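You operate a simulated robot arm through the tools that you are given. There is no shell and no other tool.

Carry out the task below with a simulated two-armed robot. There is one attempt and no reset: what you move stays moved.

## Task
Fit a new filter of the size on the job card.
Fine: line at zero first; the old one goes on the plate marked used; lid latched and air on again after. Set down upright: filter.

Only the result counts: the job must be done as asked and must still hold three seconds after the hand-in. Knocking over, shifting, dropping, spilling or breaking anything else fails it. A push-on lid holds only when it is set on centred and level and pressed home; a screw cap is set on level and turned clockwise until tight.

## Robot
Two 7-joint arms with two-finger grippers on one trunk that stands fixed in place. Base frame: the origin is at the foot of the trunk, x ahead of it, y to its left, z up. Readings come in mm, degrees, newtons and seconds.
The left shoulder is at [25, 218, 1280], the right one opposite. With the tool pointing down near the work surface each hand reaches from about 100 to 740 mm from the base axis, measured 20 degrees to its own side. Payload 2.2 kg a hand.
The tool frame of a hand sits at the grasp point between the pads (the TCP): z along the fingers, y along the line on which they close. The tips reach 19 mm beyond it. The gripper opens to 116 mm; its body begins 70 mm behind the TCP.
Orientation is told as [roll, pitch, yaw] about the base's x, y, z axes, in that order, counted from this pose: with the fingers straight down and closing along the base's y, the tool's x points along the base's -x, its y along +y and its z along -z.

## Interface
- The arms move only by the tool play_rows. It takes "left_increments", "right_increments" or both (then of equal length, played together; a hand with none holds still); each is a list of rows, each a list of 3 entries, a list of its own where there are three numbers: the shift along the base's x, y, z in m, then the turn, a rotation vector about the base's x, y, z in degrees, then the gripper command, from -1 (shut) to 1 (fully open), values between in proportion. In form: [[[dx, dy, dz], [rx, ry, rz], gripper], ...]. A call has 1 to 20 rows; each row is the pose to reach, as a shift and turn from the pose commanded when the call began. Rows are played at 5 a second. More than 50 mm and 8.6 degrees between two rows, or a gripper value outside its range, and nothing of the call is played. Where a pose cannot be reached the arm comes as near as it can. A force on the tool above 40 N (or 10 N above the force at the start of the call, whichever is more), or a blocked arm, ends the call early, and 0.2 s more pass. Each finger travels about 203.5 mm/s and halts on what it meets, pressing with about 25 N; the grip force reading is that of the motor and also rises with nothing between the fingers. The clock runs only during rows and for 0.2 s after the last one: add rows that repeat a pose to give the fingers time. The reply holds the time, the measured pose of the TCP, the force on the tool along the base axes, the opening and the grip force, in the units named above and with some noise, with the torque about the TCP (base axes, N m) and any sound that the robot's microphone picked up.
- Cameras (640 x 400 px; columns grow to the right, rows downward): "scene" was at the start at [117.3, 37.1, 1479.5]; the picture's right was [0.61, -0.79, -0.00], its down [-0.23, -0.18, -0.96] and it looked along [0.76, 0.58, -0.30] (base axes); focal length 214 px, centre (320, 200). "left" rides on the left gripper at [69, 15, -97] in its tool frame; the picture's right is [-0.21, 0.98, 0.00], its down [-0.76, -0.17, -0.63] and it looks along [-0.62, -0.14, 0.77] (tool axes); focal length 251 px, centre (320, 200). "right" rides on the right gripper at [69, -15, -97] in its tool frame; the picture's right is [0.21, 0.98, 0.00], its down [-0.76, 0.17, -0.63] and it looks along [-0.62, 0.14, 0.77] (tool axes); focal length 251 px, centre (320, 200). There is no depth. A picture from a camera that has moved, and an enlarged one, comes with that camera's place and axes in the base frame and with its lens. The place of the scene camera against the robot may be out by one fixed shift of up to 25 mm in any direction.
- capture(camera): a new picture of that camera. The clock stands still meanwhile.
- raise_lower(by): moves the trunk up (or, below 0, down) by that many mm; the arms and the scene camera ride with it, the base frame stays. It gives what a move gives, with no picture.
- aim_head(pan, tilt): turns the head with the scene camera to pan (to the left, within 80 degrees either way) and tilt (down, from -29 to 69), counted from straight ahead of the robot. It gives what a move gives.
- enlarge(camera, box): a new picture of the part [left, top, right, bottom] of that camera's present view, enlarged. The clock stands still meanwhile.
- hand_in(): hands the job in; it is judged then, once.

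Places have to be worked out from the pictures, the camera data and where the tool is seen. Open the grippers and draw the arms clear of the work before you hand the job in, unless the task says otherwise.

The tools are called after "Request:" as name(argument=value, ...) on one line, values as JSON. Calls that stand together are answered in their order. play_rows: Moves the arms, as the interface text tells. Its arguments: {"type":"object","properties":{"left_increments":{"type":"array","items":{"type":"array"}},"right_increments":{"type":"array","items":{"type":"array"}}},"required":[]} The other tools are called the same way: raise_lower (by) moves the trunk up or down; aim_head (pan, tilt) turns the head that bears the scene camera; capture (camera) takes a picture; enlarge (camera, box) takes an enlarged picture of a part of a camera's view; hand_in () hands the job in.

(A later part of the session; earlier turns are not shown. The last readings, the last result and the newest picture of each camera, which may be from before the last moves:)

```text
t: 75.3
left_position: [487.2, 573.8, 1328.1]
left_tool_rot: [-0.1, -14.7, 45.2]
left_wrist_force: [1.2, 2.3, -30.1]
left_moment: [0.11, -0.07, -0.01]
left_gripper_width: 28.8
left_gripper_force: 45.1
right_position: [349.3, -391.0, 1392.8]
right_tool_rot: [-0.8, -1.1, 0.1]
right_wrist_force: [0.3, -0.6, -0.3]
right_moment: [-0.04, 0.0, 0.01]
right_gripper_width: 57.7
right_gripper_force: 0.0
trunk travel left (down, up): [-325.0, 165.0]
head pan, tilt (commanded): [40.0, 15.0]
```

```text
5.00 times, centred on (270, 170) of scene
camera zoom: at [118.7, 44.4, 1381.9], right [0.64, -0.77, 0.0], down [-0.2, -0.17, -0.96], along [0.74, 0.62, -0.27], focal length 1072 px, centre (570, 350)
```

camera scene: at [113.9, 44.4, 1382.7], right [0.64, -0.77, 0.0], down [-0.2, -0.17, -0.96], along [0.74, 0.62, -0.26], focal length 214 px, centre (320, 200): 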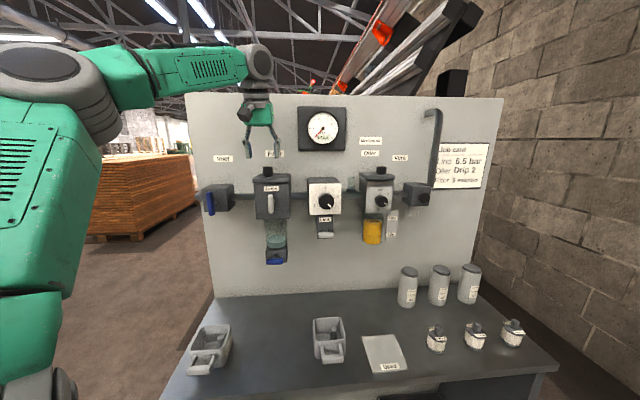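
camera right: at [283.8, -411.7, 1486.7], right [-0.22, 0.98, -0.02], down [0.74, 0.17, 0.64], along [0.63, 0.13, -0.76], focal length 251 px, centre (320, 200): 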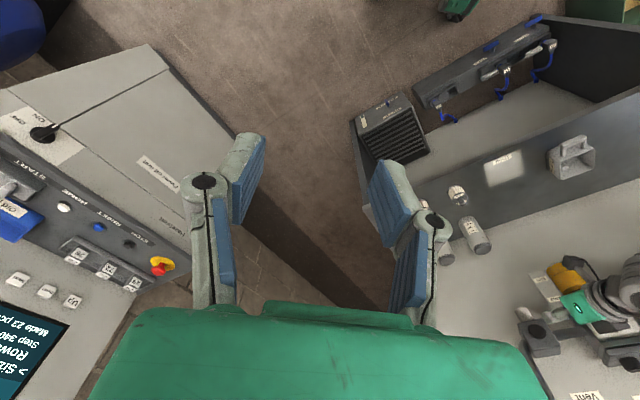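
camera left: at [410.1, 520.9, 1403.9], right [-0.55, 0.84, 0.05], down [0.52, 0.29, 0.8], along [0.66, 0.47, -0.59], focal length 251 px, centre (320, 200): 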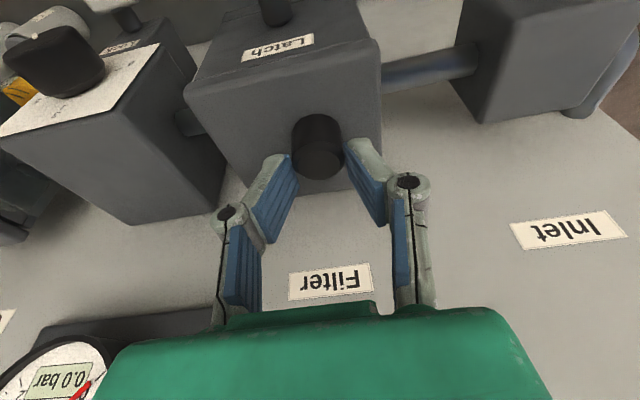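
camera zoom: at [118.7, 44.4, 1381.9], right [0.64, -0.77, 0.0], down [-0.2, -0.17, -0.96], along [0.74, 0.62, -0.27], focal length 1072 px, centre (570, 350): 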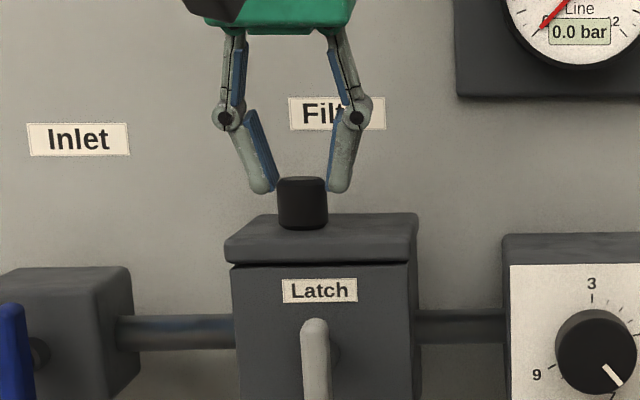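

The fingers slid up the knob at about 30 N and the lid stayed put, so something still holds it. I release the pull and look closely at the latch and lid edges.

Request:
play_rows(left_increments=[[[0, 0, -0.003], [0, 0, 0], -1], [[0, 0, -0.003], [0, 0, 0], 0.0], [[0, 0, 0.0], [0, 0, 0], 0.2], [[-0.01, -0.01, 0.03], [0, 0, 0], 0.2], [[-0.03, -0.03, 0.06], [0, 0, 0], 0.2], [[-0.05, -0.05, 0.08], [0, 0, 0], 0.2], [[-0.05, -0.05, 0.08], [0, 0, 0], 0.2], [[-0.05, -0.05, 0.08], [0, 0, 0], 0.2], [[-0.05, -0.05, 0.08], [0, 0, 0], 0.2]])

Request:
capture(camera="left")

Request:
enlarge(camera="scene", box=[240, 150, 300, 220])

Request:
enlarge(camera="left", box=[160, 0, 420, 160])

```text
t: 77.3
left_position: [435.3, 524.7, 1408.2]
left_tool_rot: [-0.3, -14.7, 45.2]
left_wrist_force: [-0.7, 1.4, 0.2]
left_moment: [-0.01, -0.01, 0.02]
left_gripper_width: 69.6
left_gripper_force: 0.0
right_position: [346.9, -390.6, 1395.7]
right_tool_rot: [-0.9, -1.3, 0.1]
right_wrist_force: [0.1, 0.0, -0.4]
right_moment: [0.0, 0.04, -0.02]
right_gripper_width: 58.3
right_gripper_force: 0.0
trunk travel left (down, up): [-325.0, 165.0]
head pan, tilt (commanded): [40.0, 15.0]
```

```text
taken
camera left: at [358.1, 472.0, 1484.4], right [-0.55, 0.84, 0.05], down [0.52, 0.29, 0.8], along [0.66, 0.47, -0.59], focal length 251 px, centre (320, 200)
```

left: 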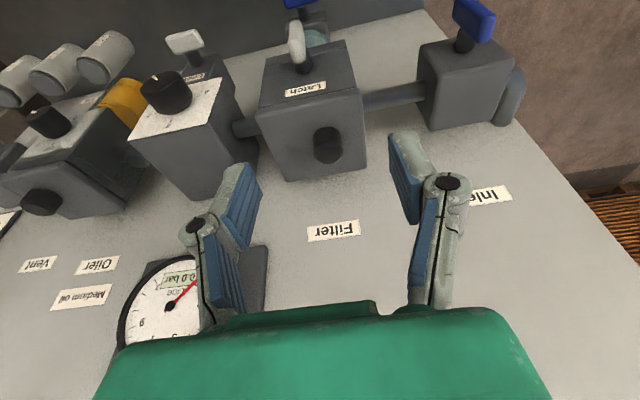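

```text
5.71 times, centred on (270, 185) of scene
camera zoom: at [113.9, 46.4, 1382.4], right [0.64, -0.77, 0.0], down [-0.2, -0.17, -0.96], along [0.74, 0.62, -0.27], focal length 1226 px, centre (606, 286)
```

zoom: 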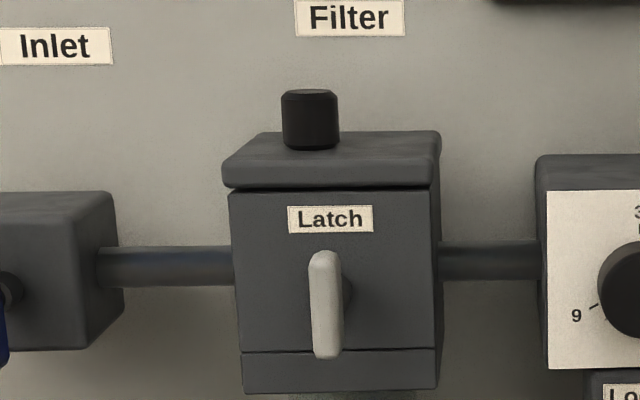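

```text
2.46 times, centred on (290, 80) of left
camera zoom: at [358.1, 472.0, 1484.4], right [-0.55, 0.84, 0.05], down [0.52, 0.29, 0.8], along [0.66, 0.47, -0.59], focal length 619 px, centre (394, 495)
```

zoom: 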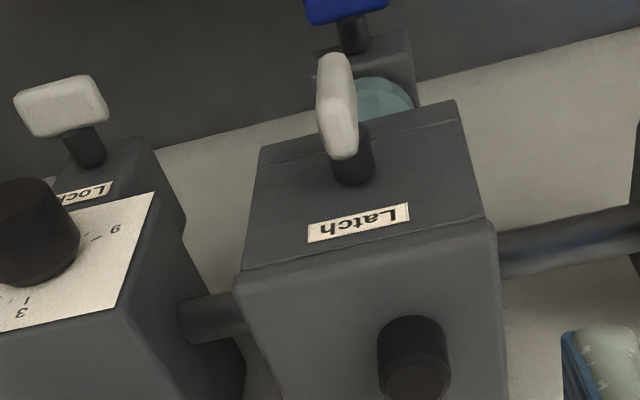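

I zoom further on the housing edges to understand how the lid parts from the body.

Request:
enlarge(camera="left", box=[250, 40, 380, 190])

Request:
enlarge(camera="scene", box=[252, 160, 292, 185])

Request:
enlarge(camera="scene", box=[355, 160, 400, 190])

```text
2.67 times, centred on (315, 115) of left
camera zoom: at [358.1, 472.0, 1484.4], right [-0.55, 0.84, 0.05], down [0.52, 0.29, 0.8], along [0.66, 0.47, -0.59], focal length 670 px, centre (333, 427)
```

zoom: 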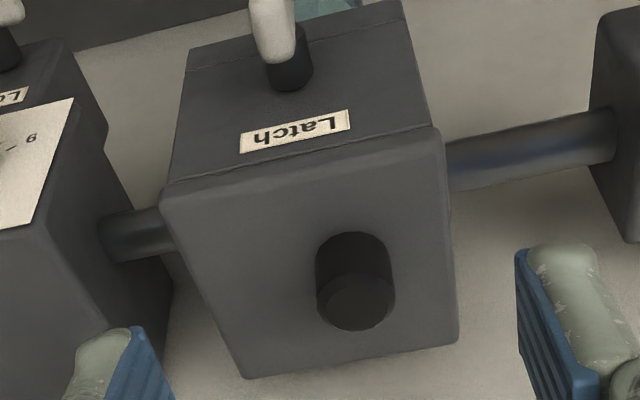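

```text
16.00 times, centred on (272, 172) of scene
camera zoom: at [113.9, 46.4, 1382.4], right [0.64, -0.77, 0.0], down [-0.2, -0.17, -0.96], along [0.74, 0.62, -0.27], focal length 3432 px, centre (1088, 640)
```

zoom: 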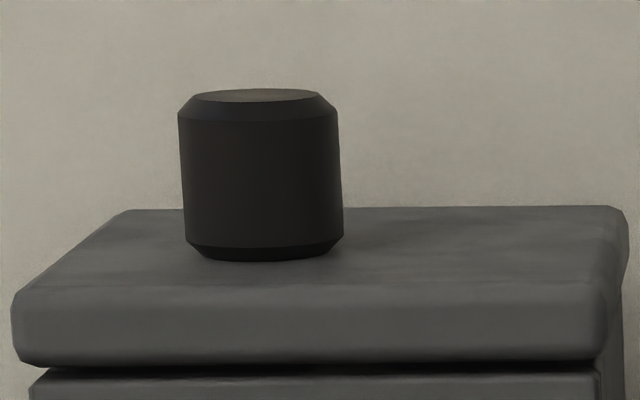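

```text
13.33 times, centred on (378, 175) of scene
camera zoom: at [113.9, 46.4, 1382.4], right [0.64, -0.77, 0.0], down [-0.2, -0.17, -0.96], along [0.74, 0.62, -0.27], focal length 2860 px, centre (-447, 533)
```

zoom: 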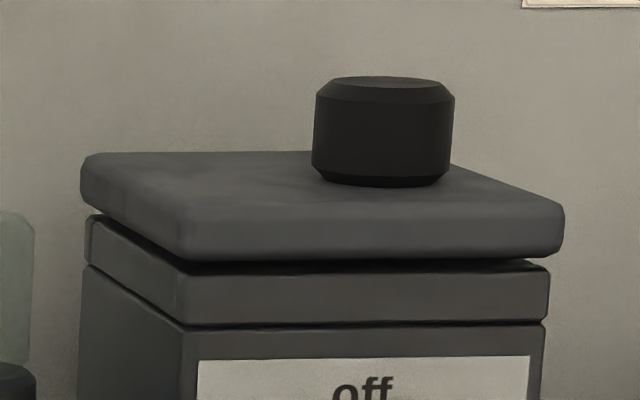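

The latch is truly at its stop, and I see the lid shifted about 5 mm sideways during the first pull, so I will regrip the knob low and feel gently which way the lid is free. First I return to just above the knob.

Request:
play_rows(left_increments=[[[0.015, 0.015, 0.0], [0, 0, 0], 0.0], [[0.03, 0.03, 0.0], [0, 0, 0], 0.0], [[0.045, 0.044, -0.01], [0, 0, 0], 0.0], [[0.0475, 0.046, -0.035], [0, 0, 0], 0.0], [[0.0475, 0.046, -0.055], [0, 0, 0], 0.0], [[0.0475, 0.046, -0.055], [0, 0, 0], 0.0], [[0.0475, 0.046, -0.055], [0, 0, 0], 0.0], [[0.0475, 0.046, -0.055], [0, 0, 0], 0.0]])

Request:
capture(camera="left")

Request:
enlarge(camera="scene", box=[220, 120, 320, 200])

```text
t: 79.1
left_position: [480.1, 569.7, 1355.3]
left_tool_rot: [-0.2, -14.6, 45.2]
left_wrist_force: [0.0, 0.3, -0.6]
left_moment: [0.0, -0.04, -0.02]
left_gripper_width: 58.0
left_gripper_force: 0.0
right_position: [346.6, -390.7, 1394.1]
right_tool_rot: [-0.9, -1.3, 0.1]
right_wrist_force: [-0.1, 0.7, -0.2]
right_moment: [0.01, -0.01, -0.04]
right_gripper_width: 58.2
right_gripper_force: 0.1
trunk travel left (down, up): [-325.0, 165.0]
head pan, tilt (commanded): [40.0, 15.0]
```

```text
taken
camera left: at [403.2, 517.7, 1430.0], right [-0.55, 0.84, 0.05], down [0.52, 0.29, 0.8], along [0.66, 0.47, -0.59], focal length 251 px, centre (320, 200)
```

left: 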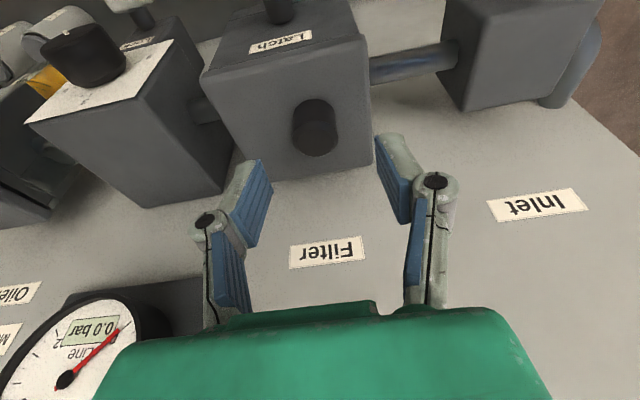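

```text
5.00 times, centred on (270, 160) of scene
camera zoom: at [114.0, 47.5, 1382.4], right [0.64, -0.77, 0.0], down [-0.2, -0.17, -0.96], along [0.74, 0.62, -0.27], focal length 1072 px, centre (570, 400)
```

zoom: 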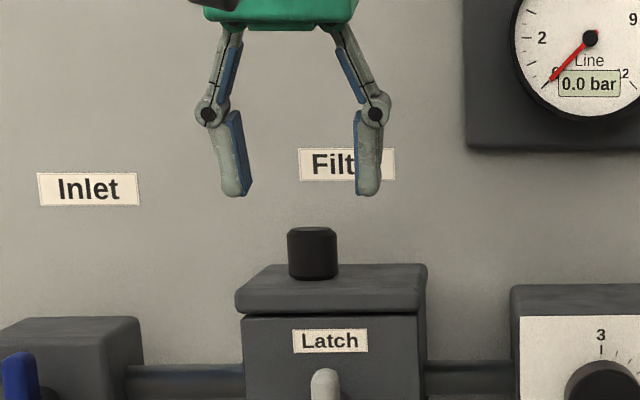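

Fingers need about 4 mm to the right. I descend until the tips touch the lid beside the knob and close at its very foot.

Request:
play_rows(left_increments=[[[0.0028, -0.0028, -0.015], [0, 0, 0], 0.0], [[0.0028, -0.0028, -0.03], [0, 0, 0], 0.0], [[0.0028, -0.0028, -0.042], [0, 0, 0], 0.0], [[0.0028, -0.0028, -0.05], [0, 0, 0], 0.0], [[0.0028, -0.0028, -0.052], [0, 0, 0], 0.0], [[0.0028, -0.0028, -0.052], [0, 0, 0], -0.3], [[0.0028, -0.0028, -0.052], [0, 0, 0], -1], [[0.0028, -0.0028, -0.052], [0, 0, 0], -1], [[0.0028, -0.0028, -0.052], [0, 0, 0], -1], [[0.0028, -0.0028, -0.052], [0, 0, 0], -1]])

Request:
enlarge(camera="scene", box=[240, 140, 300, 190])

```text
t: 81.3
left_position: [473.9, 560.2, 1307.9]
left_tool_rot: [-0.2, -15.0, 45.4]
left_wrist_force: [-34.1, -1.5, 7.8]
left_moment: [0.37, 0.28, 0.55]
left_gripper_width: 26.8
left_gripper_force: 44.6
right_position: [337.9, -397.1, 1394.9]
right_tool_rot: [-0.6, -1.6, -0.1]
right_wrist_force: [0.0, 0.2, -0.3]
right_moment: [-0.01, 0.0, 0.01]
right_gripper_width: 58.0
right_gripper_force: 0.0
trunk travel left (down, up): [-325.0, 165.0]
head pan, tilt (commanded): [40.0, 15.0]
```

```text
8.00 times, centred on (270, 165) of scene
camera zoom: at [103.0, 34.3, 1383.9], right [0.64, -0.77, 0.0], down [-0.19, -0.16, -0.97], along [0.74, 0.62, -0.25], focal length 1716 px, centre (720, 480)
```

zoom: 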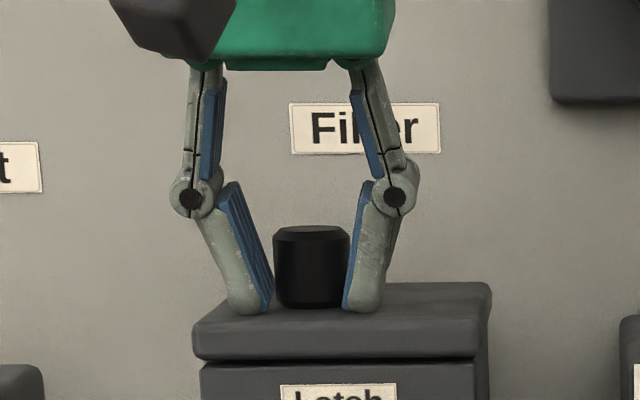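

The grip caught the knob ahead of its axis and squeezed outward. I open, move 8 mm further in, and close again.

Request:
play_rows(left_increments=[[[0, 0, 0.002], [0, 0, 0], -0.3], [[0, 0, 0.003], [0, 0, 0], 0.0], [[0.006, 0.007, 0.002], [0, 0, 0], 0.0], [[0.0105, 0.0125, 0.0], [0, 0, 0], 0.0], [[0.0105, 0.0125, 0.0], [0, 0, 0], 0.0], [[0.0105, 0.0125, -0.001], [0, 0, 0], 0.0], [[0.0105, 0.0125, -0.001], [0, 0, 0], 0.0], [[0.0105, 0.0125, -0.001], [0, 0, 0], 0.0]])

Request:
capture(camera="left")

Request:
enlarge(camera="scene", box=[240, 140, 300, 190])

```text
t: 83.1
left_position: [494.6, 573.1, 1306.3]
left_tool_rot: [0.1, -15.1, 45.2]
left_wrist_force: [3.8, 4.8, 15.1]
left_moment: [0.04, -0.06, 0.01]
left_gripper_width: 58.6
left_gripper_force: 0.2
right_position: [346.9, -397.0, 1392.6]
right_tool_rot: [-0.6, -1.2, 0.0]
right_wrist_force: [-0.7, 0.2, 1.0]
right_moment: [0.02, -0.03, -0.02]
right_gripper_width: 58.2
right_gripper_force: 0.1
trunk travel left (down, up): [-325.0, 165.0]
head pan, tilt (commanded): [40.0, 15.0]
```

```text
taken
camera left: at [417.9, 520.6, 1381.7], right [-0.55, 0.84, 0.06], down [0.52, 0.28, 0.81], along [0.66, 0.47, -0.59], focal length 251 px, centre (320, 200)
```

left: 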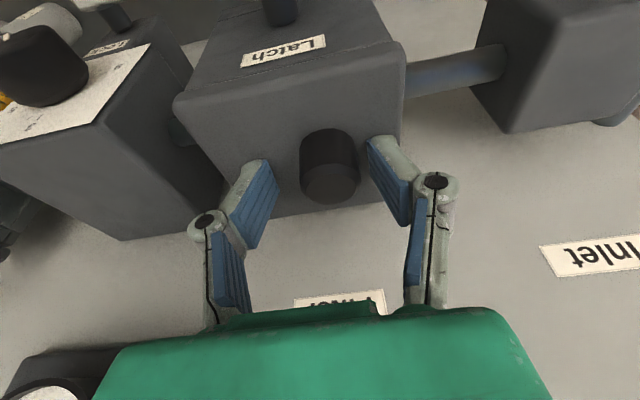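

```text
8.00 times, centred on (270, 165) of scene
camera zoom: at [112.6, 34.8, 1383.3], right [0.64, -0.77, 0.0], down [-0.2, -0.16, -0.97], along [0.74, 0.62, -0.26], focal length 1716 px, centre (720, 480)
```

zoom: 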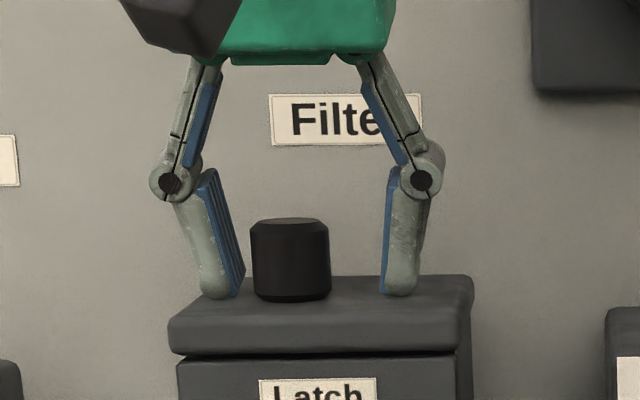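

The hand is now about 6 mm right of the knob and a little deep. I correct and close.

Request:
play_rows(left_increments=[[[-0.004, 0.0004, 0.001], [0, 0, 0], 0.0], [[-0.0078, 0.0007, 0.001], [0, 0, 0], 0.0], [[-0.0078, 0.0007, 0.001], [0, 0, 0], 0.0], [[-0.0078, 0.0007, 0.001], [0, 0, 0], 0.0], [[-0.0078, 0.0007, 0.001], [0, 0, 0], -0.3], [[-0.0078, 0.0007, 0.001], [0, 0, 0], -0.5], [[-0.0078, 0.0007, 0.001], [0, 0, 0], -1], [[-0.0078, 0.0007, 0.001], [0, 0, 0], -1], [[-0.0078, 0.0007, 0.001], [0, 0, 0], -1]])

Request:
capture(camera="left")

Request:
enlarge(camera="scene", box=[240, 140, 300, 190])

```text
t: 85.1
left_position: [485.5, 573.1, 1307.6]
left_tool_rot: [0.0, -15.2, 45.1]
left_wrist_force: [-2.2, -2.9, 28.2]
left_moment: [-0.71, 0.7, 0.0]
left_gripper_width: 28.7
left_gripper_force: 45.1
right_position: [344.7, -399.3, 1391.6]
right_tool_rot: [-0.5, -1.4, -0.1]
right_wrist_force: [0.6, -0.4, -0.2]
right_moment: [0.02, 0.0, 0.0]
right_gripper_width: 57.9
right_gripper_force: 0.0
trunk travel left (down, up): [-325.0, 165.0]
head pan, tilt (commanded): [40.0, 15.0]
```

```text
taken
camera left: at [408.5, 519.2, 1383.3], right [-0.55, 0.84, 0.06], down [0.52, 0.28, 0.81], along [0.66, 0.47, -0.59], focal length 251 px, centre (320, 200)
```

left: 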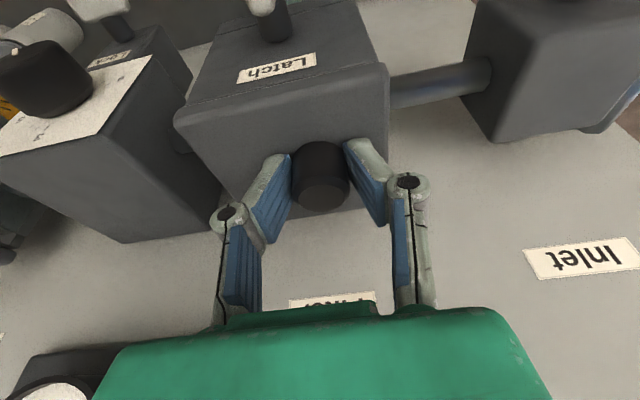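

```text
8.00 times, centred on (270, 165) of scene
camera zoom: at [109.9, 30.2, 1383.8], right [0.64, -0.77, 0.0], down [-0.2, -0.16, -0.97], along [0.74, 0.62, -0.26], focal length 1716 px, centre (720, 480)
```

zoom: 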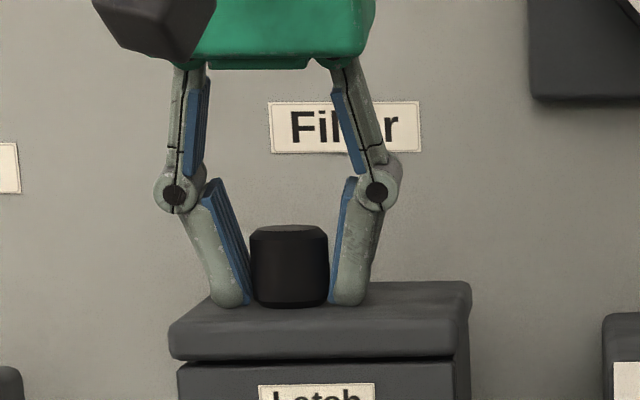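

A firm grip at the knob's foot. I unload the downward press and try a small sideways move to the left to see whether the lid is free.

Request:
play_rows(left_increments=[[[0, 0, 0.004], [0, 0, 0], -1], [[-0.003, 0.003, 0.006], [0, 0, 0], -1], [[-0.006, 0.006, 0.006], [0, 0, 0], -1], [[-0.006, 0.006, 0.006], [0, 0, 0], -1], [[-0.006, 0.006, 0.006], [0, 0, 0], -1], [[-0.006, 0.006, 0.006], [0, 0, 0], -1]])

Request:
enlarge(camera="scene", box=[240, 140, 300, 190])

```text
t: 86.5
left_position: [480.6, 581.2, 1309.2]
left_tool_rot: [0.1, -14.6, 45.3]
left_wrist_force: [-15.4, -14.1, -21.5]
left_moment: [-0.34, 0.35, 0.01]
left_gripper_width: 28.7
left_gripper_force: 44.6
right_position: [346.0, -397.4, 1392.4]
right_tool_rot: [-0.7, -1.3, 0.0]
right_wrist_force: [0.5, -0.3, -0.5]
right_moment: [0.01, 0.04, -0.01]
right_gripper_width: 58.3
right_gripper_force: 0.0
trunk travel left (down, up): [-325.0, 165.0]
head pan, tilt (commanded): [40.0, 15.0]
```

```text
8.00 times, centred on (270, 165) of scene
camera zoom: at [112.5, 33.3, 1383.0], right [0.64, -0.77, 0.0], down [-0.2, -0.16, -0.97], along [0.74, 0.62, -0.26], focal length 1716 px, centre (720, 480)
```

zoom: 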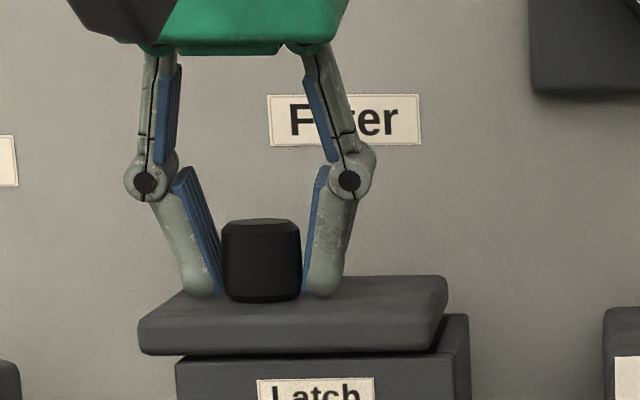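

The lid slides freely to the left with the hand: it is a sliding lid. I ease the vertical and inward pull and slide it further left, 60 mm.

Request:
play_rows(left_increments=[[[-0.0028, -0.0028, -0.004], [0, 0, 0], -1], [[-0.0099, 0.0043, -0.004], [0, 0, 0], -1], [[-0.0169, 0.0113, -0.004], [0, 0, 0], -1], [[-0.024, 0.0184, -0.004], [0, 0, 0], -1], [[-0.0311, 0.0255, -0.004], [0, 0, 0], -1], [[-0.0381, 0.0325, -0.004], [0, 0, 0], -1], [[-0.0452, 0.0396, -0.004], [0, 0, 0], -1], [[-0.0452, 0.0396, -0.004], [0, 0, 0], -1], [[-0.0452, 0.0396, -0.004], [0, 0, 0], -1]])

Request:
capture(camera="scene")

Request:
enlarge(camera="scene", box=[200, 130, 320, 220])

Request:
capture(camera="left")

```text
t: 88.5
left_position: [437.4, 622.6, 1309.9]
left_tool_rot: [-0.1, -15.2, 45.2]
left_wrist_force: [12.5, 12.3, 26.7]
left_moment: [0.28, -0.29, 0.02]
left_gripper_width: 28.6
left_gripper_force: 45.1
right_position: [346.7, -395.1, 1392.9]
right_tool_rot: [-0.6, -1.4, 0.1]
right_wrist_force: [-0.2, -0.5, 0.0]
right_moment: [-0.02, 0.0, 0.0]
right_gripper_width: 57.9
right_gripper_force: 0.0
trunk travel left (down, up): [-325.0, 165.0]
head pan, tilt (commanded): [40.0, 15.0]
```

```text
taken
camera scene: at [114.2, 37.3, 1383.1], right [0.64, -0.77, 0.0], down [-0.2, -0.17, -0.97], along [0.74, 0.62, -0.26], focal length 214 px, centre (320, 200)
```

scene: 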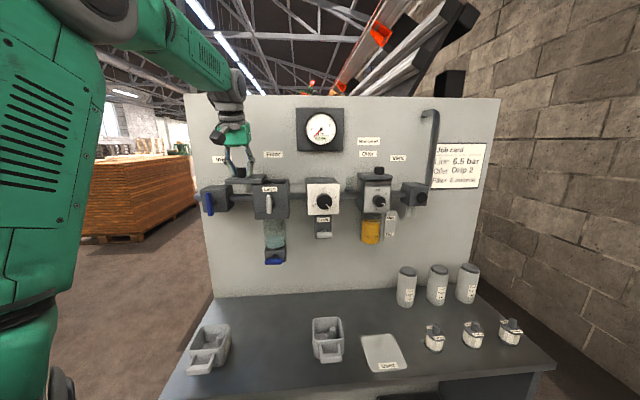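

```text
4.44 times, centred on (260, 175) of scene
camera zoom: at [114.2, 37.3, 1383.1], right [0.64, -0.77, 0.0], down [-0.2, -0.17, -0.97], along [0.74, 0.62, -0.26], focal length 953 px, centre (587, 311)
```

zoom: 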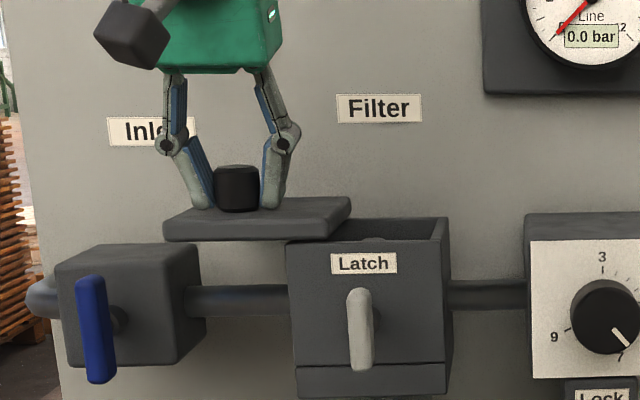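

```text
taken
camera left: at [360.2, 569.7, 1384.3], right [-0.55, 0.84, 0.05], down [0.51, 0.28, 0.81], along [0.66, 0.47, -0.59], focal length 251 px, centre (320, 200)
```

left: 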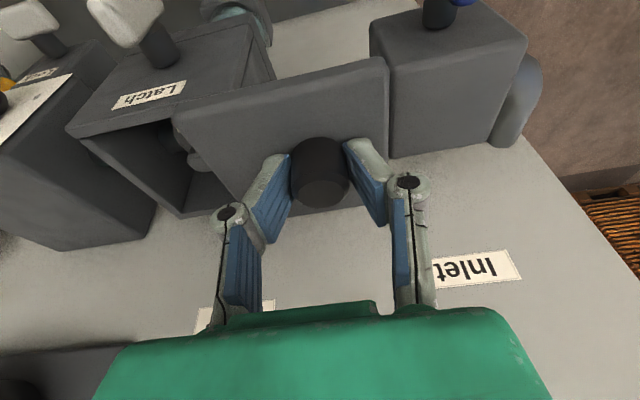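

The lid slides open to the left and the old filter's stem shows inside. I slide it about 40 mm further, easing the side loads.

Request:
play_rows(left_increments=[[[-0.0054, 0.0083, 0.002], [0, 0, 0], -1], [[-0.0124, 0.0154, 0.002], [0, 0, 0], -1], [[-0.0195, 0.0225, 0.002], [0, 0, 0], -1], [[-0.0266, 0.0296, 0.002], [0, 0, 0], -1], [[-0.0266, 0.0296, 0.002], [0, 0, 0], -1], [[-0.0266, 0.0296, 0.002], [0, 0, 0], -1]])

Request:
enlarge(camera="scene", box=[190, 130, 310, 220])

Request:
capture(camera="left")

```text
t: 89.9
left_position: [417.4, 643.1, 1309.3]
left_tool_rot: [-0.1, -14.7, 44.9]
left_wrist_force: [29.2, -21.3, -3.3]
left_moment: [0.24, -0.7, -0.09]
left_gripper_width: 28.5
left_gripper_force: 45.0
right_position: [351.4, -400.0, 1390.7]
right_tool_rot: [-0.5, -1.0, 0.0]
right_wrist_force: [0.4, 1.2, 0.3]
right_moment: [0.0, 0.01, -0.02]
right_gripper_width: 58.0
right_gripper_force: 0.1
trunk travel left (down, up): [-325.0, 165.0]
head pan, tilt (commanded): [40.0, 15.0]
```

```text
4.44 times, centred on (250, 175) of scene
camera zoom: at [123.4, 26.8, 1382.4], right [0.64, -0.77, -0.01], down [-0.21, -0.16, -0.97], along [0.74, 0.62, -0.26], focal length 953 px, centre (631, 311)
```

zoom: 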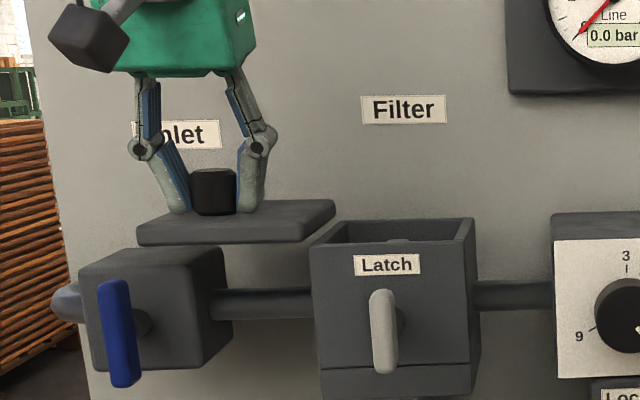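

```text
taken
camera left: at [340.1, 590.7, 1384.8], right [-0.54, 0.84, 0.05], down [0.52, 0.29, 0.8], along [0.66, 0.46, -0.59], focal length 251 px, centre (320, 200)
```

left: 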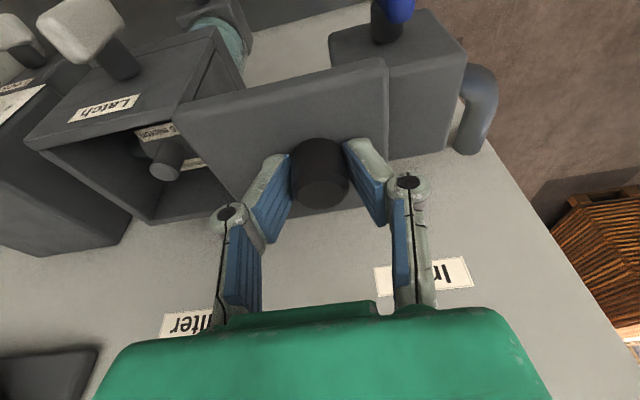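

The lid has reached its end stop fully open and the old cartridge is visible inside. I relieve the side load, open the fingers and rise straight up.

Request:
play_rows(left_increments=[[[0.004, -0.004, 0.0], [0, 0, 0], -1], [[0.006, -0.006, 0.0], [0, 0, 0], -1], [[0.006, -0.006, 0.0], [0, 0, 0], -0.4], [[0.006, -0.006, 0.0], [0, 0, 0], 0.0], [[0.006, -0.006, 0.005], [0, 0, 0], 0.0], [[0.006, -0.006, 0.03], [0, 0, 0], 0.0], [[0.006, -0.006, 0.065], [0, 0, 0], 0.0], [[0.006, -0.006, 0.1], [0, 0, 0], 0.0], [[0.006, -0.006, 0.1], [0, 0, 0], 0.0], [[0.006, -0.006, 0.1], [0, 0, 0], 0.0]])

Request:
capture(camera="scene")

Request:
capture(camera="left")

Request:
enlarge(camera="scene", box=[190, 130, 310, 220])

```text
t: 92.1
left_position: [414.5, 646.5, 1408.8]
left_tool_rot: [0.0, -14.8, 45.2]
left_wrist_force: [0.7, -0.1, -0.1]
left_moment: [0.04, 0.0, 0.01]
left_gripper_width: 58.1
left_gripper_force: 0.1
right_position: [345.9, -395.3, 1393.7]
right_tool_rot: [-0.7, -1.3, 0.1]
right_wrist_force: [0.4, -0.6, 0.5]
right_moment: [-0.02, -0.03, 0.01]
right_gripper_width: 58.0
right_gripper_force: 0.0
trunk travel left (down, up): [-325.0, 165.0]
head pan, tilt (commanded): [40.0, 15.0]
```

```text
taken
camera scene: at [113.9, 37.4, 1382.9], right [0.64, -0.77, 0.0], down [-0.2, -0.17, -0.97], along [0.74, 0.62, -0.26], focal length 214 px, centre (320, 200)
```

scene: 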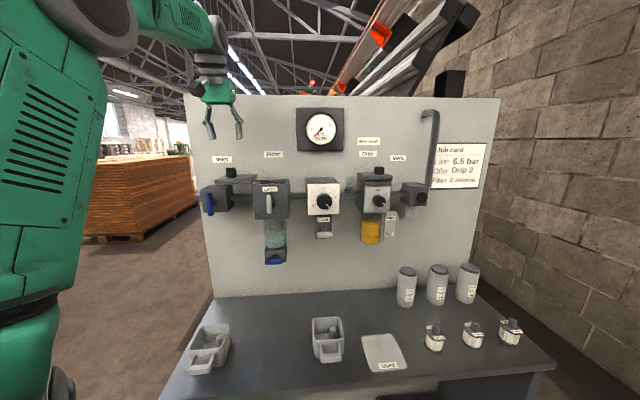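

```text
taken
camera left: at [338.0, 593.2, 1484.6], right [-0.55, 0.84, 0.05], down [0.52, 0.29, 0.81], along [0.66, 0.47, -0.59], focal length 251 px, centre (320, 200)
```

left: 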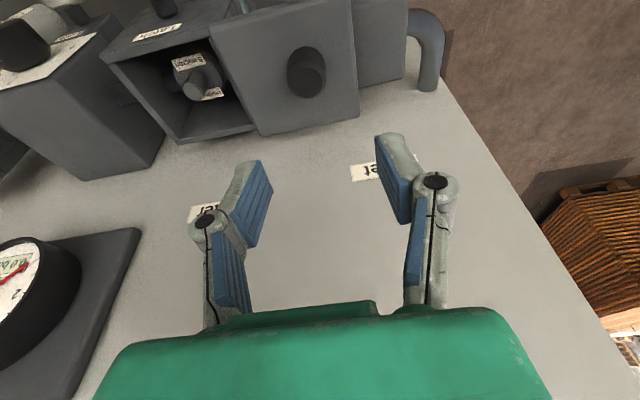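

```text
4.44 times, centred on (250, 175) of scene
camera zoom: at [113.9, 37.4, 1382.9], right [0.64, -0.77, 0.0], down [-0.2, -0.17, -0.97], along [0.74, 0.62, -0.26], focal length 953 px, centre (631, 311)
```

zoom: 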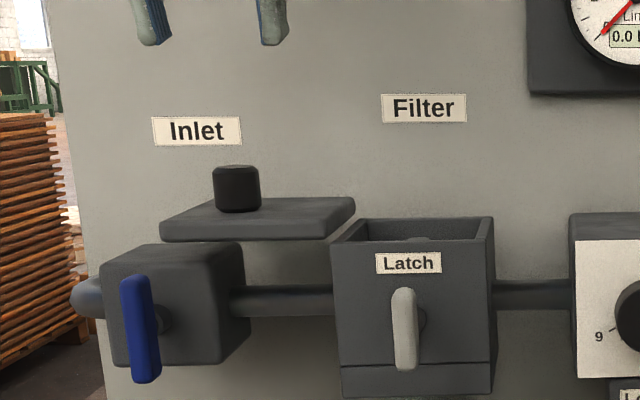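

The lid stays open by itself. I move the hand above the open housing to look at the old cartridge.

Request:
play_rows(left_increments=[[[0.018, -0.023, 0.0], [0, 0, 0], 0.0], [[0.036, -0.046, 0.0], [0, 0, 0], 0.0], [[0.054, -0.07, 0.0], [0, 0, 0], 0.0], [[0.0714, -0.0926, 0.0], [0, 0, 0], 0.0], [[0.0714, -0.0926, 0.0], [0, 0, 0], 0.0], [[0.0714, -0.0926, 0.0], [0, 0, 0], 0.0], [[0.0714, -0.0926, 0.0], [0, 0, 0], 0.0]])

Request:
capture(camera="left")

Request:
enlarge(camera="left", box=[220, 30, 420, 170])

Request:
enlarge(camera="scene", box=[210, 130, 330, 220])

```text
t: 93.7
left_position: [487.9, 550.4, 1410.1]
left_tool_rot: [-0.1, -14.8, 45.3]
left_wrist_force: [-0.5, -0.3, -0.1]
left_moment: [-0.03, 0.0, 0.01]
left_gripper_width: 58.1
left_gripper_force: 0.1
right_position: [347.1, -395.5, 1392.7]
right_tool_rot: [-0.6, -1.2, 0.1]
right_wrist_force: [0.3, -0.2, 0.3]
right_moment: [0.0, -0.01, -0.01]
right_gripper_width: 58.0
right_gripper_force: 0.1
trunk travel left (down, up): [-325.0, 165.0]
head pan, tilt (commanded): [40.0, 15.0]
```

```text
taken
camera left: at [411.1, 497.4, 1486.2], right [-0.55, 0.84, 0.05], down [0.52, 0.29, 0.81], along [0.66, 0.47, -0.59], focal length 251 px, centre (320, 200)
```

left: 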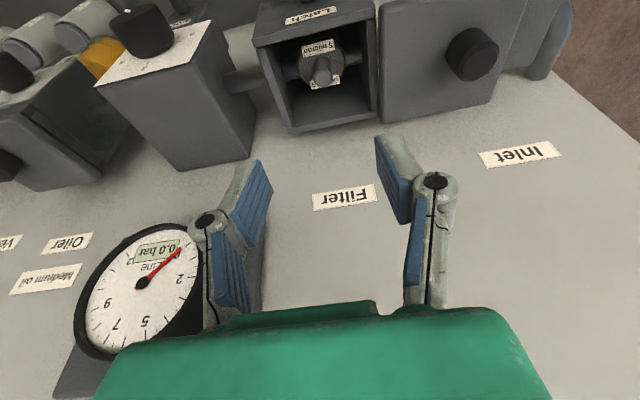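

```text
2.86 times, centred on (320, 100) of left
camera zoom: at [411.1, 497.4, 1486.2], right [-0.55, 0.84, 0.05], down [0.52, 0.29, 0.81], along [0.66, 0.47, -0.59], focal length 718 px, centre (320, 486)
```

zoom: 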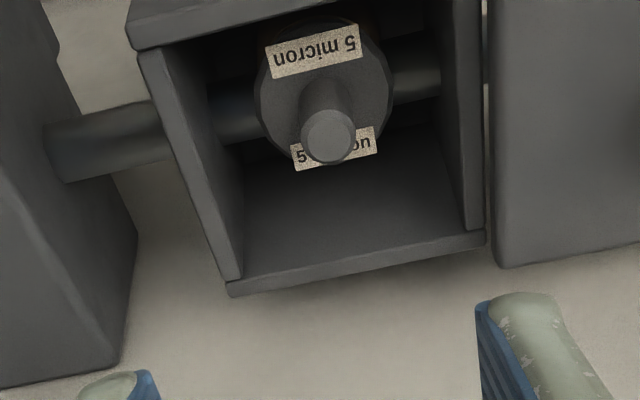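

```text
4.44 times, centred on (270, 175) of scene
camera zoom: at [114.7, 36.8, 1382.8], right [0.64, -0.77, 0.0], down [-0.2, -0.17, -0.97], along [0.74, 0.62, -0.26], focal length 953 px, centre (542, 311)
```

zoom: 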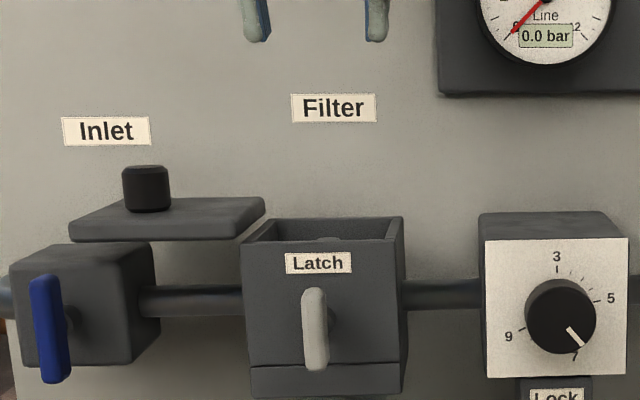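

The old cartridge (also marked 5 micron) stands in the housing; I place its stem top at s≈-51, d≈763, z≈1258, stem about 17 mm wide. I move directly above it with the fingers opened to about 38 mm.

Request:
play_rows(left_increments=[[[0.004, 0.0075, -0.02], [0, 0, 0], -0.35], [[0.008, 0.015, -0.04], [0, 0, 0], -0.35], [[0.0124, 0.0227, -0.06], [0, 0, 0], -0.35], [[0.0124, 0.0227, -0.08], [0, 0, 0], -0.35], [[0.0124, 0.0227, -0.08], [0, 0, 0], -0.35], [[0.0124, 0.0227, -0.08], [0, 0, 0], -0.35], [[0.0124, 0.0227, -0.08], [0, 0, 0], -0.35]])

Request:
capture(camera="left")

Request:
enlarge(camera="scene", box=[220, 120, 320, 200])

```text
t: 95.3
left_position: [498.5, 574.5, 1330.3]
left_tool_rot: [0.0, -14.9, 45.2]
left_wrist_force: [0.6, -0.8, -0.4]
left_moment: [0.0, 0.0, -0.03]
left_gripper_width: 37.4
left_gripper_force: 0.0
right_position: [345.8, -396.0, 1393.9]
right_tool_rot: [-0.6, -1.4, 0.0]
right_wrist_force: [0.4, 0.7, -0.7]
right_moment: [0.01, -0.02, 0.01]
right_gripper_width: 57.9
right_gripper_force: 0.1
trunk travel left (down, up): [-325.0, 165.0]
head pan, tilt (commanded): [40.0, 15.0]
```

```text
taken
camera left: at [422.4, 521.2, 1405.3], right [-0.55, 0.84, 0.05], down [0.52, 0.29, 0.81], along [0.66, 0.47, -0.59], focal length 251 px, centre (320, 200)
```

left: 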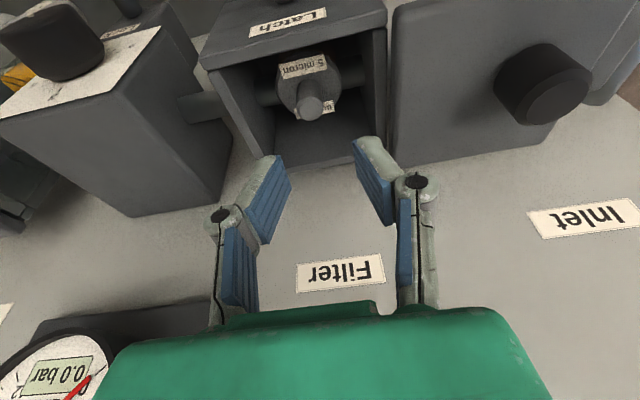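

```text
5.00 times, centred on (270, 160) of scene
camera zoom: at [114.4, 36.7, 1382.9], right [0.64, -0.77, 0.0], down [-0.2, -0.17, -0.97], along [0.74, 0.62, -0.26], focal length 1072 px, centre (570, 400)
```

zoom: 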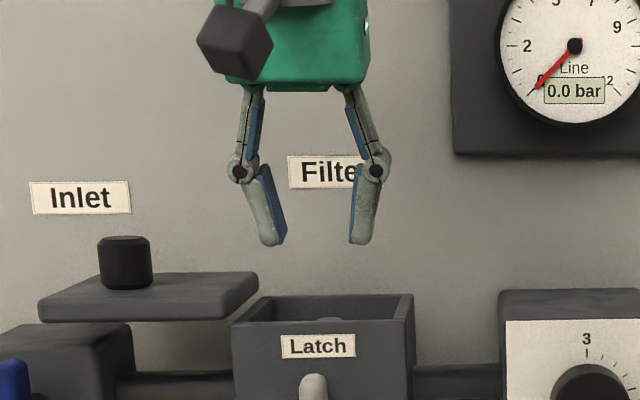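

The stem is about 3 mm right of the finger centre. I correct and descend into the housing in two stages, first to just above the stem.

Request:
play_rows(left_increments=[[[0.0014, -0.0028, -0.015], [0, 0, 0], -0.35], [[0.0014, -0.0028, -0.03], [0, 0, 0], -0.35], [[0.0014, -0.0028, -0.045], [0, 0, 0], -0.35], [[0.0014, -0.0028, -0.045], [0, 0, 0], -0.35], [[0.0014, -0.0028, -0.045], [0, 0, 0], -0.35], [[0.0014, -0.0028, -0.045], [0, 0, 0], -0.35]])

Request:
capture(camera="left")

Request:
enlarge(camera="scene", box=[230, 135, 310, 200])

```text
t: 96.7
left_position: [500.3, 569.4, 1282.7]
left_tool_rot: [0.0, -14.9, 45.3]
left_wrist_force: [0.1, -0.3, -0.3]
left_moment: [0.02, 0.02, 0.04]
left_gripper_width: 37.7
left_gripper_force: 0.0
right_position: [345.7, -396.0, 1392.0]
right_tool_rot: [-0.6, -1.3, 0.0]
right_wrist_force: [-0.1, -0.1, -0.1]
right_moment: [-0.01, 0.02, 0.04]
right_gripper_width: 58.0
right_gripper_force: 0.1
trunk travel left (down, up): [-325.0, 165.0]
head pan, tilt (commanded): [40.0, 15.0]
```

```text
taken
camera left: at [423.6, 517.7, 1359.3], right [-0.55, 0.84, 0.05], down [0.52, 0.29, 0.81], along [0.66, 0.47, -0.59], focal length 251 px, centre (320, 200)
```

left: 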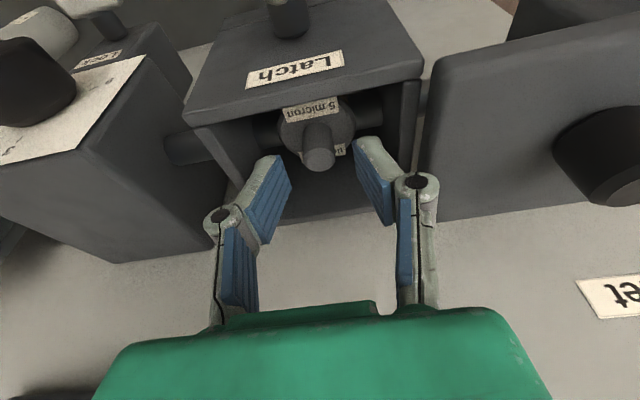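

```text
6.15 times, centred on (270, 168) of scene
camera zoom: at [114.4, 36.6, 1382.9], right [0.64, -0.77, 0.0], down [-0.2, -0.17, -0.97], along [0.74, 0.62, -0.26], focal length 1320 px, centre (628, 400)
```

zoom: 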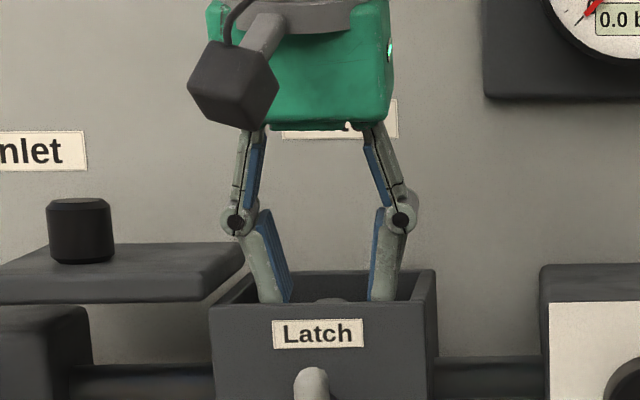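

The stem is centred between the tips. I go down the last 20 mm and close on it.

Request:
play_rows(left_increments=[[[0.0, 0.0, -0.008], [0, 0, 0], -0.35], [[0.0, 0.0, -0.015], [0, 0, 0], -0.35], [[0.0, 0.0, -0.02], [0, 0, 0], -0.35], [[0.0, 0.0, -0.02], [0, 0, 0], -0.35], [[0.0, 0.0, -0.02], [0, 0, 0], -0.7], [[0.0, 0.0, -0.02], [0, 0, 0], -1], [[0.0, 0.0, -0.02], [0, 0, 0], -1], [[0.0, 0.0, -0.02], [0, 0, 0], -1]])

Request:
capture(camera="left")

Request:
enlarge(camera="scene", box=[230, 135, 310, 200])

```text
t: 98.5
left_position: [501.0, 570.7, 1264.1]
left_tool_rot: [0.0, -15.0, 45.1]
left_wrist_force: [0.7, 0.0, -0.2]
left_moment: [0.0, -0.03, -0.02]
left_gripper_width: 18.2
left_gripper_force: 25.0
right_position: [346.8, -396.8, 1393.1]
right_tool_rot: [-0.6, -1.2, 0.0]
right_wrist_force: [0.4, 0.5, -0.7]
right_moment: [0.0, 0.03, 0.02]
right_gripper_width: 57.9
right_gripper_force: 0.1
trunk travel left (down, up): [-325.0, 165.0]
head pan, tilt (commanded): [40.0, 15.0]
```

```text
taken
camera left: at [423.8, 518.6, 1339.1], right [-0.55, 0.84, 0.05], down [0.52, 0.29, 0.81], along [0.66, 0.47, -0.59], focal length 251 px, centre (320, 200)
```

left: 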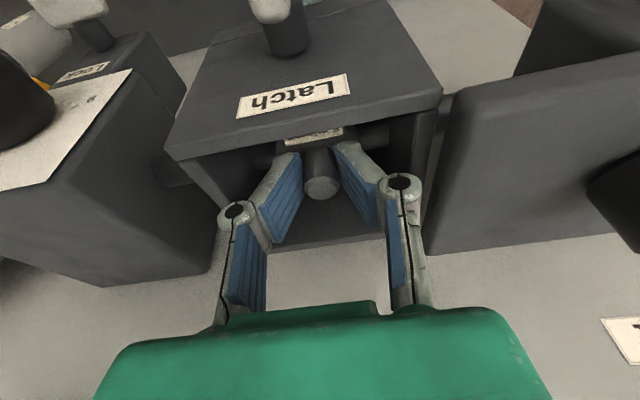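

```text
6.15 times, centred on (270, 168) of scene
camera zoom: at [114.5, 36.6, 1382.9], right [0.64, -0.77, 0.0], down [-0.2, -0.17, -0.97], along [0.74, 0.62, -0.26], focal length 1320 px, centre (628, 400)
```

zoom: 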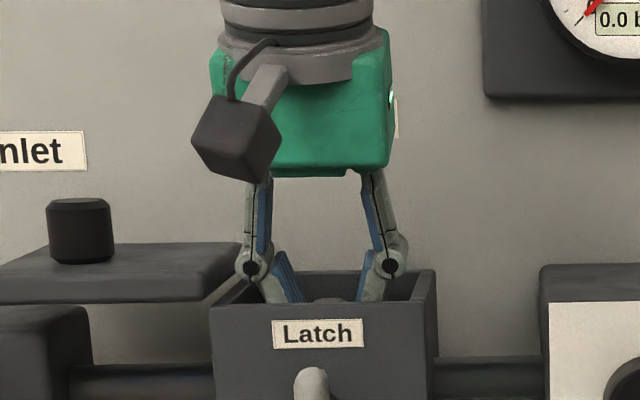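

The stem is gripped (18.2 mm). Seat reference TCP [501.0,570.7,1264.1]. I lift the old cartridge straight up slowly.

Request:
play_rows(left_increments=[[[0, 0, 0.006], [0, 0, 0], -1], [[0, 0, 0.014], [0, 0, 0], -1], [[0, 0, 0.024], [0, 0, 0], -1], [[0, 0, 0.036], [0, 0, 0], -1], [[0, 0, 0.05], [0, 0, 0], -1], [[0, 0, 0.05], [0, 0, 0], -1], [[0, 0, 0.05], [0, 0, 0], -1]])

Request:
capture(camera="left")

Request:
enlarge(camera="scene", box=[230, 125, 310, 190])

```text
t: 100.1
left_position: [500.5, 574.3, 1313.0]
left_tool_rot: [0.0, -14.7, 45.2]
left_wrist_force: [0.6, 0.5, -1.0]
left_moment: [-0.05, 0.0, 0.01]
left_gripper_width: 18.3
left_gripper_force: 24.9
right_position: [347.2, -395.5, 1392.0]
right_tool_rot: [-0.6, -1.3, -0.2]
right_wrist_force: [-0.3, 0.2, 0.2]
right_moment: [0.01, -0.05, 0.02]
right_gripper_width: 58.0
right_gripper_force: 0.0
trunk travel left (down, up): [-325.0, 165.0]
head pan, tilt (commanded): [40.0, 15.0]
```

```text
taken
camera left: at [423.9, 520.0, 1389.6], right [-0.55, 0.84, 0.05], down [0.52, 0.29, 0.81], along [0.66, 0.47, -0.59], focal length 251 px, centre (320, 200)
```

left: 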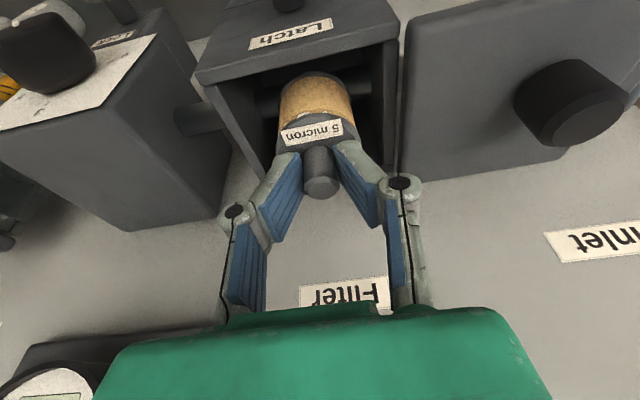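

```text
6.15 times, centred on (270, 158) of scene
camera zoom: at [114.4, 36.7, 1382.9], right [0.64, -0.77, 0.0], down [-0.2, -0.17, -0.97], along [0.74, 0.62, -0.26], focal length 1320 px, centre (628, 462)
```

zoom: 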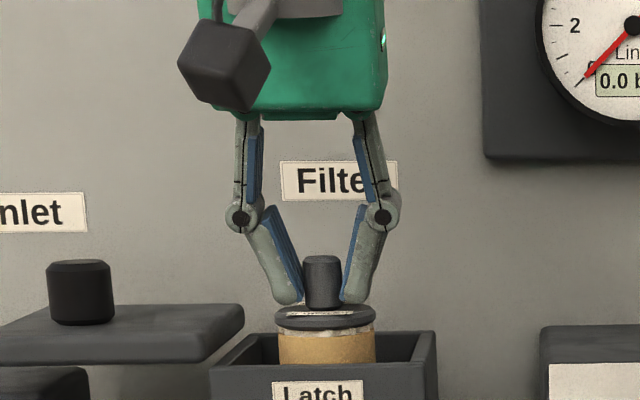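

The used cartridge comes out freely. I raise it clear of the rim, draw it back from the panel and start across toward the Used plate.

Request:
play_rows(left_increments=[[[0, 0, 0.02], [0, 0, 0], -1], [[0, 0, 0.045], [0, 0, 0], -1], [[0, 0, 0.08], [0, 0, 0], -1], [[-0.02, -0.02, 0.085], [0, 0, 0], -1], [[-0.05, -0.05, 0.085], [0, 0, 0], -1], [[-0.0778, -0.0778, 0.08], [0, 0, 0], -1], [[-0.07, -0.11, 0.06], [0, 0, 0], -1], [[-0.057, -0.147, 0.038], [0, 0, 0], -1], [[-0.0431, -0.1832, 0.017], [0, 0, 0], -1], [[-0.0431, -0.1832, 0.017], [0, 0, 0], -1], [[-0.0431, -0.1832, 0.017], [0, 0, 0], -1], [[-0.0431, -0.1832, 0.017], [0, 0, 0], -1]])

Request:
capture(camera="scene")

Request:
capture(camera="left")

```text
t: 102.7
left_position: [457.4, 389.6, 1334.2]
left_tool_rot: [0.0, -15.0, 45.2]
left_wrist_force: [-0.7, 0.1, -0.7]
left_moment: [0.03, -0.02, 0.03]
left_gripper_width: 18.5
left_gripper_force: 25.0
right_position: [347.5, -396.3, 1392.3]
right_tool_rot: [-0.6, -1.4, 0.0]
right_wrist_force: [0.0, 0.5, -0.4]
right_moment: [0.0, 0.01, -0.02]
right_gripper_width: 58.0
right_gripper_force: 0.0
trunk travel left (down, up): [-325.0, 165.0]
head pan, tilt (commanded): [40.0, 15.0]
```

```text
taken
camera scene: at [114.2, 35.0, 1383.0], right [0.64, -0.77, 0.0], down [-0.2, -0.17, -0.97], along [0.74, 0.62, -0.26], focal length 214 px, centre (320, 200)
```

scene: 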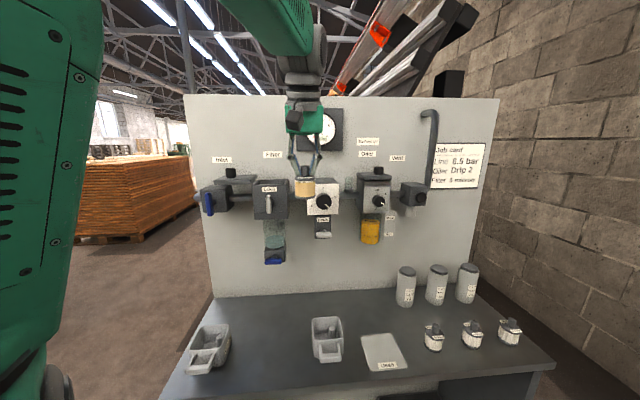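

```text
taken
camera left: at [380.7, 336.6, 1409.1], right [-0.55, 0.84, 0.05], down [0.52, 0.29, 0.81], along [0.66, 0.47, -0.59], focal length 251 px, centre (320, 200)
```

left: 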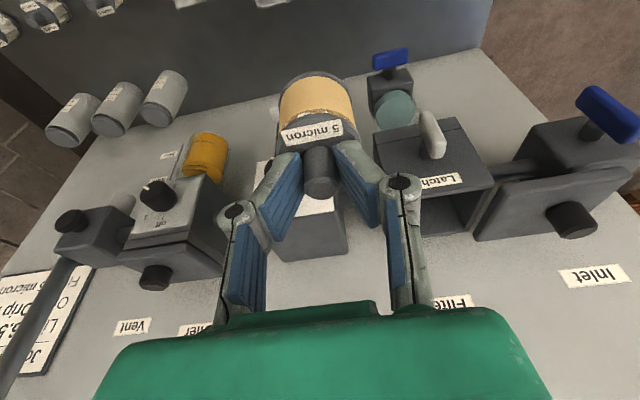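

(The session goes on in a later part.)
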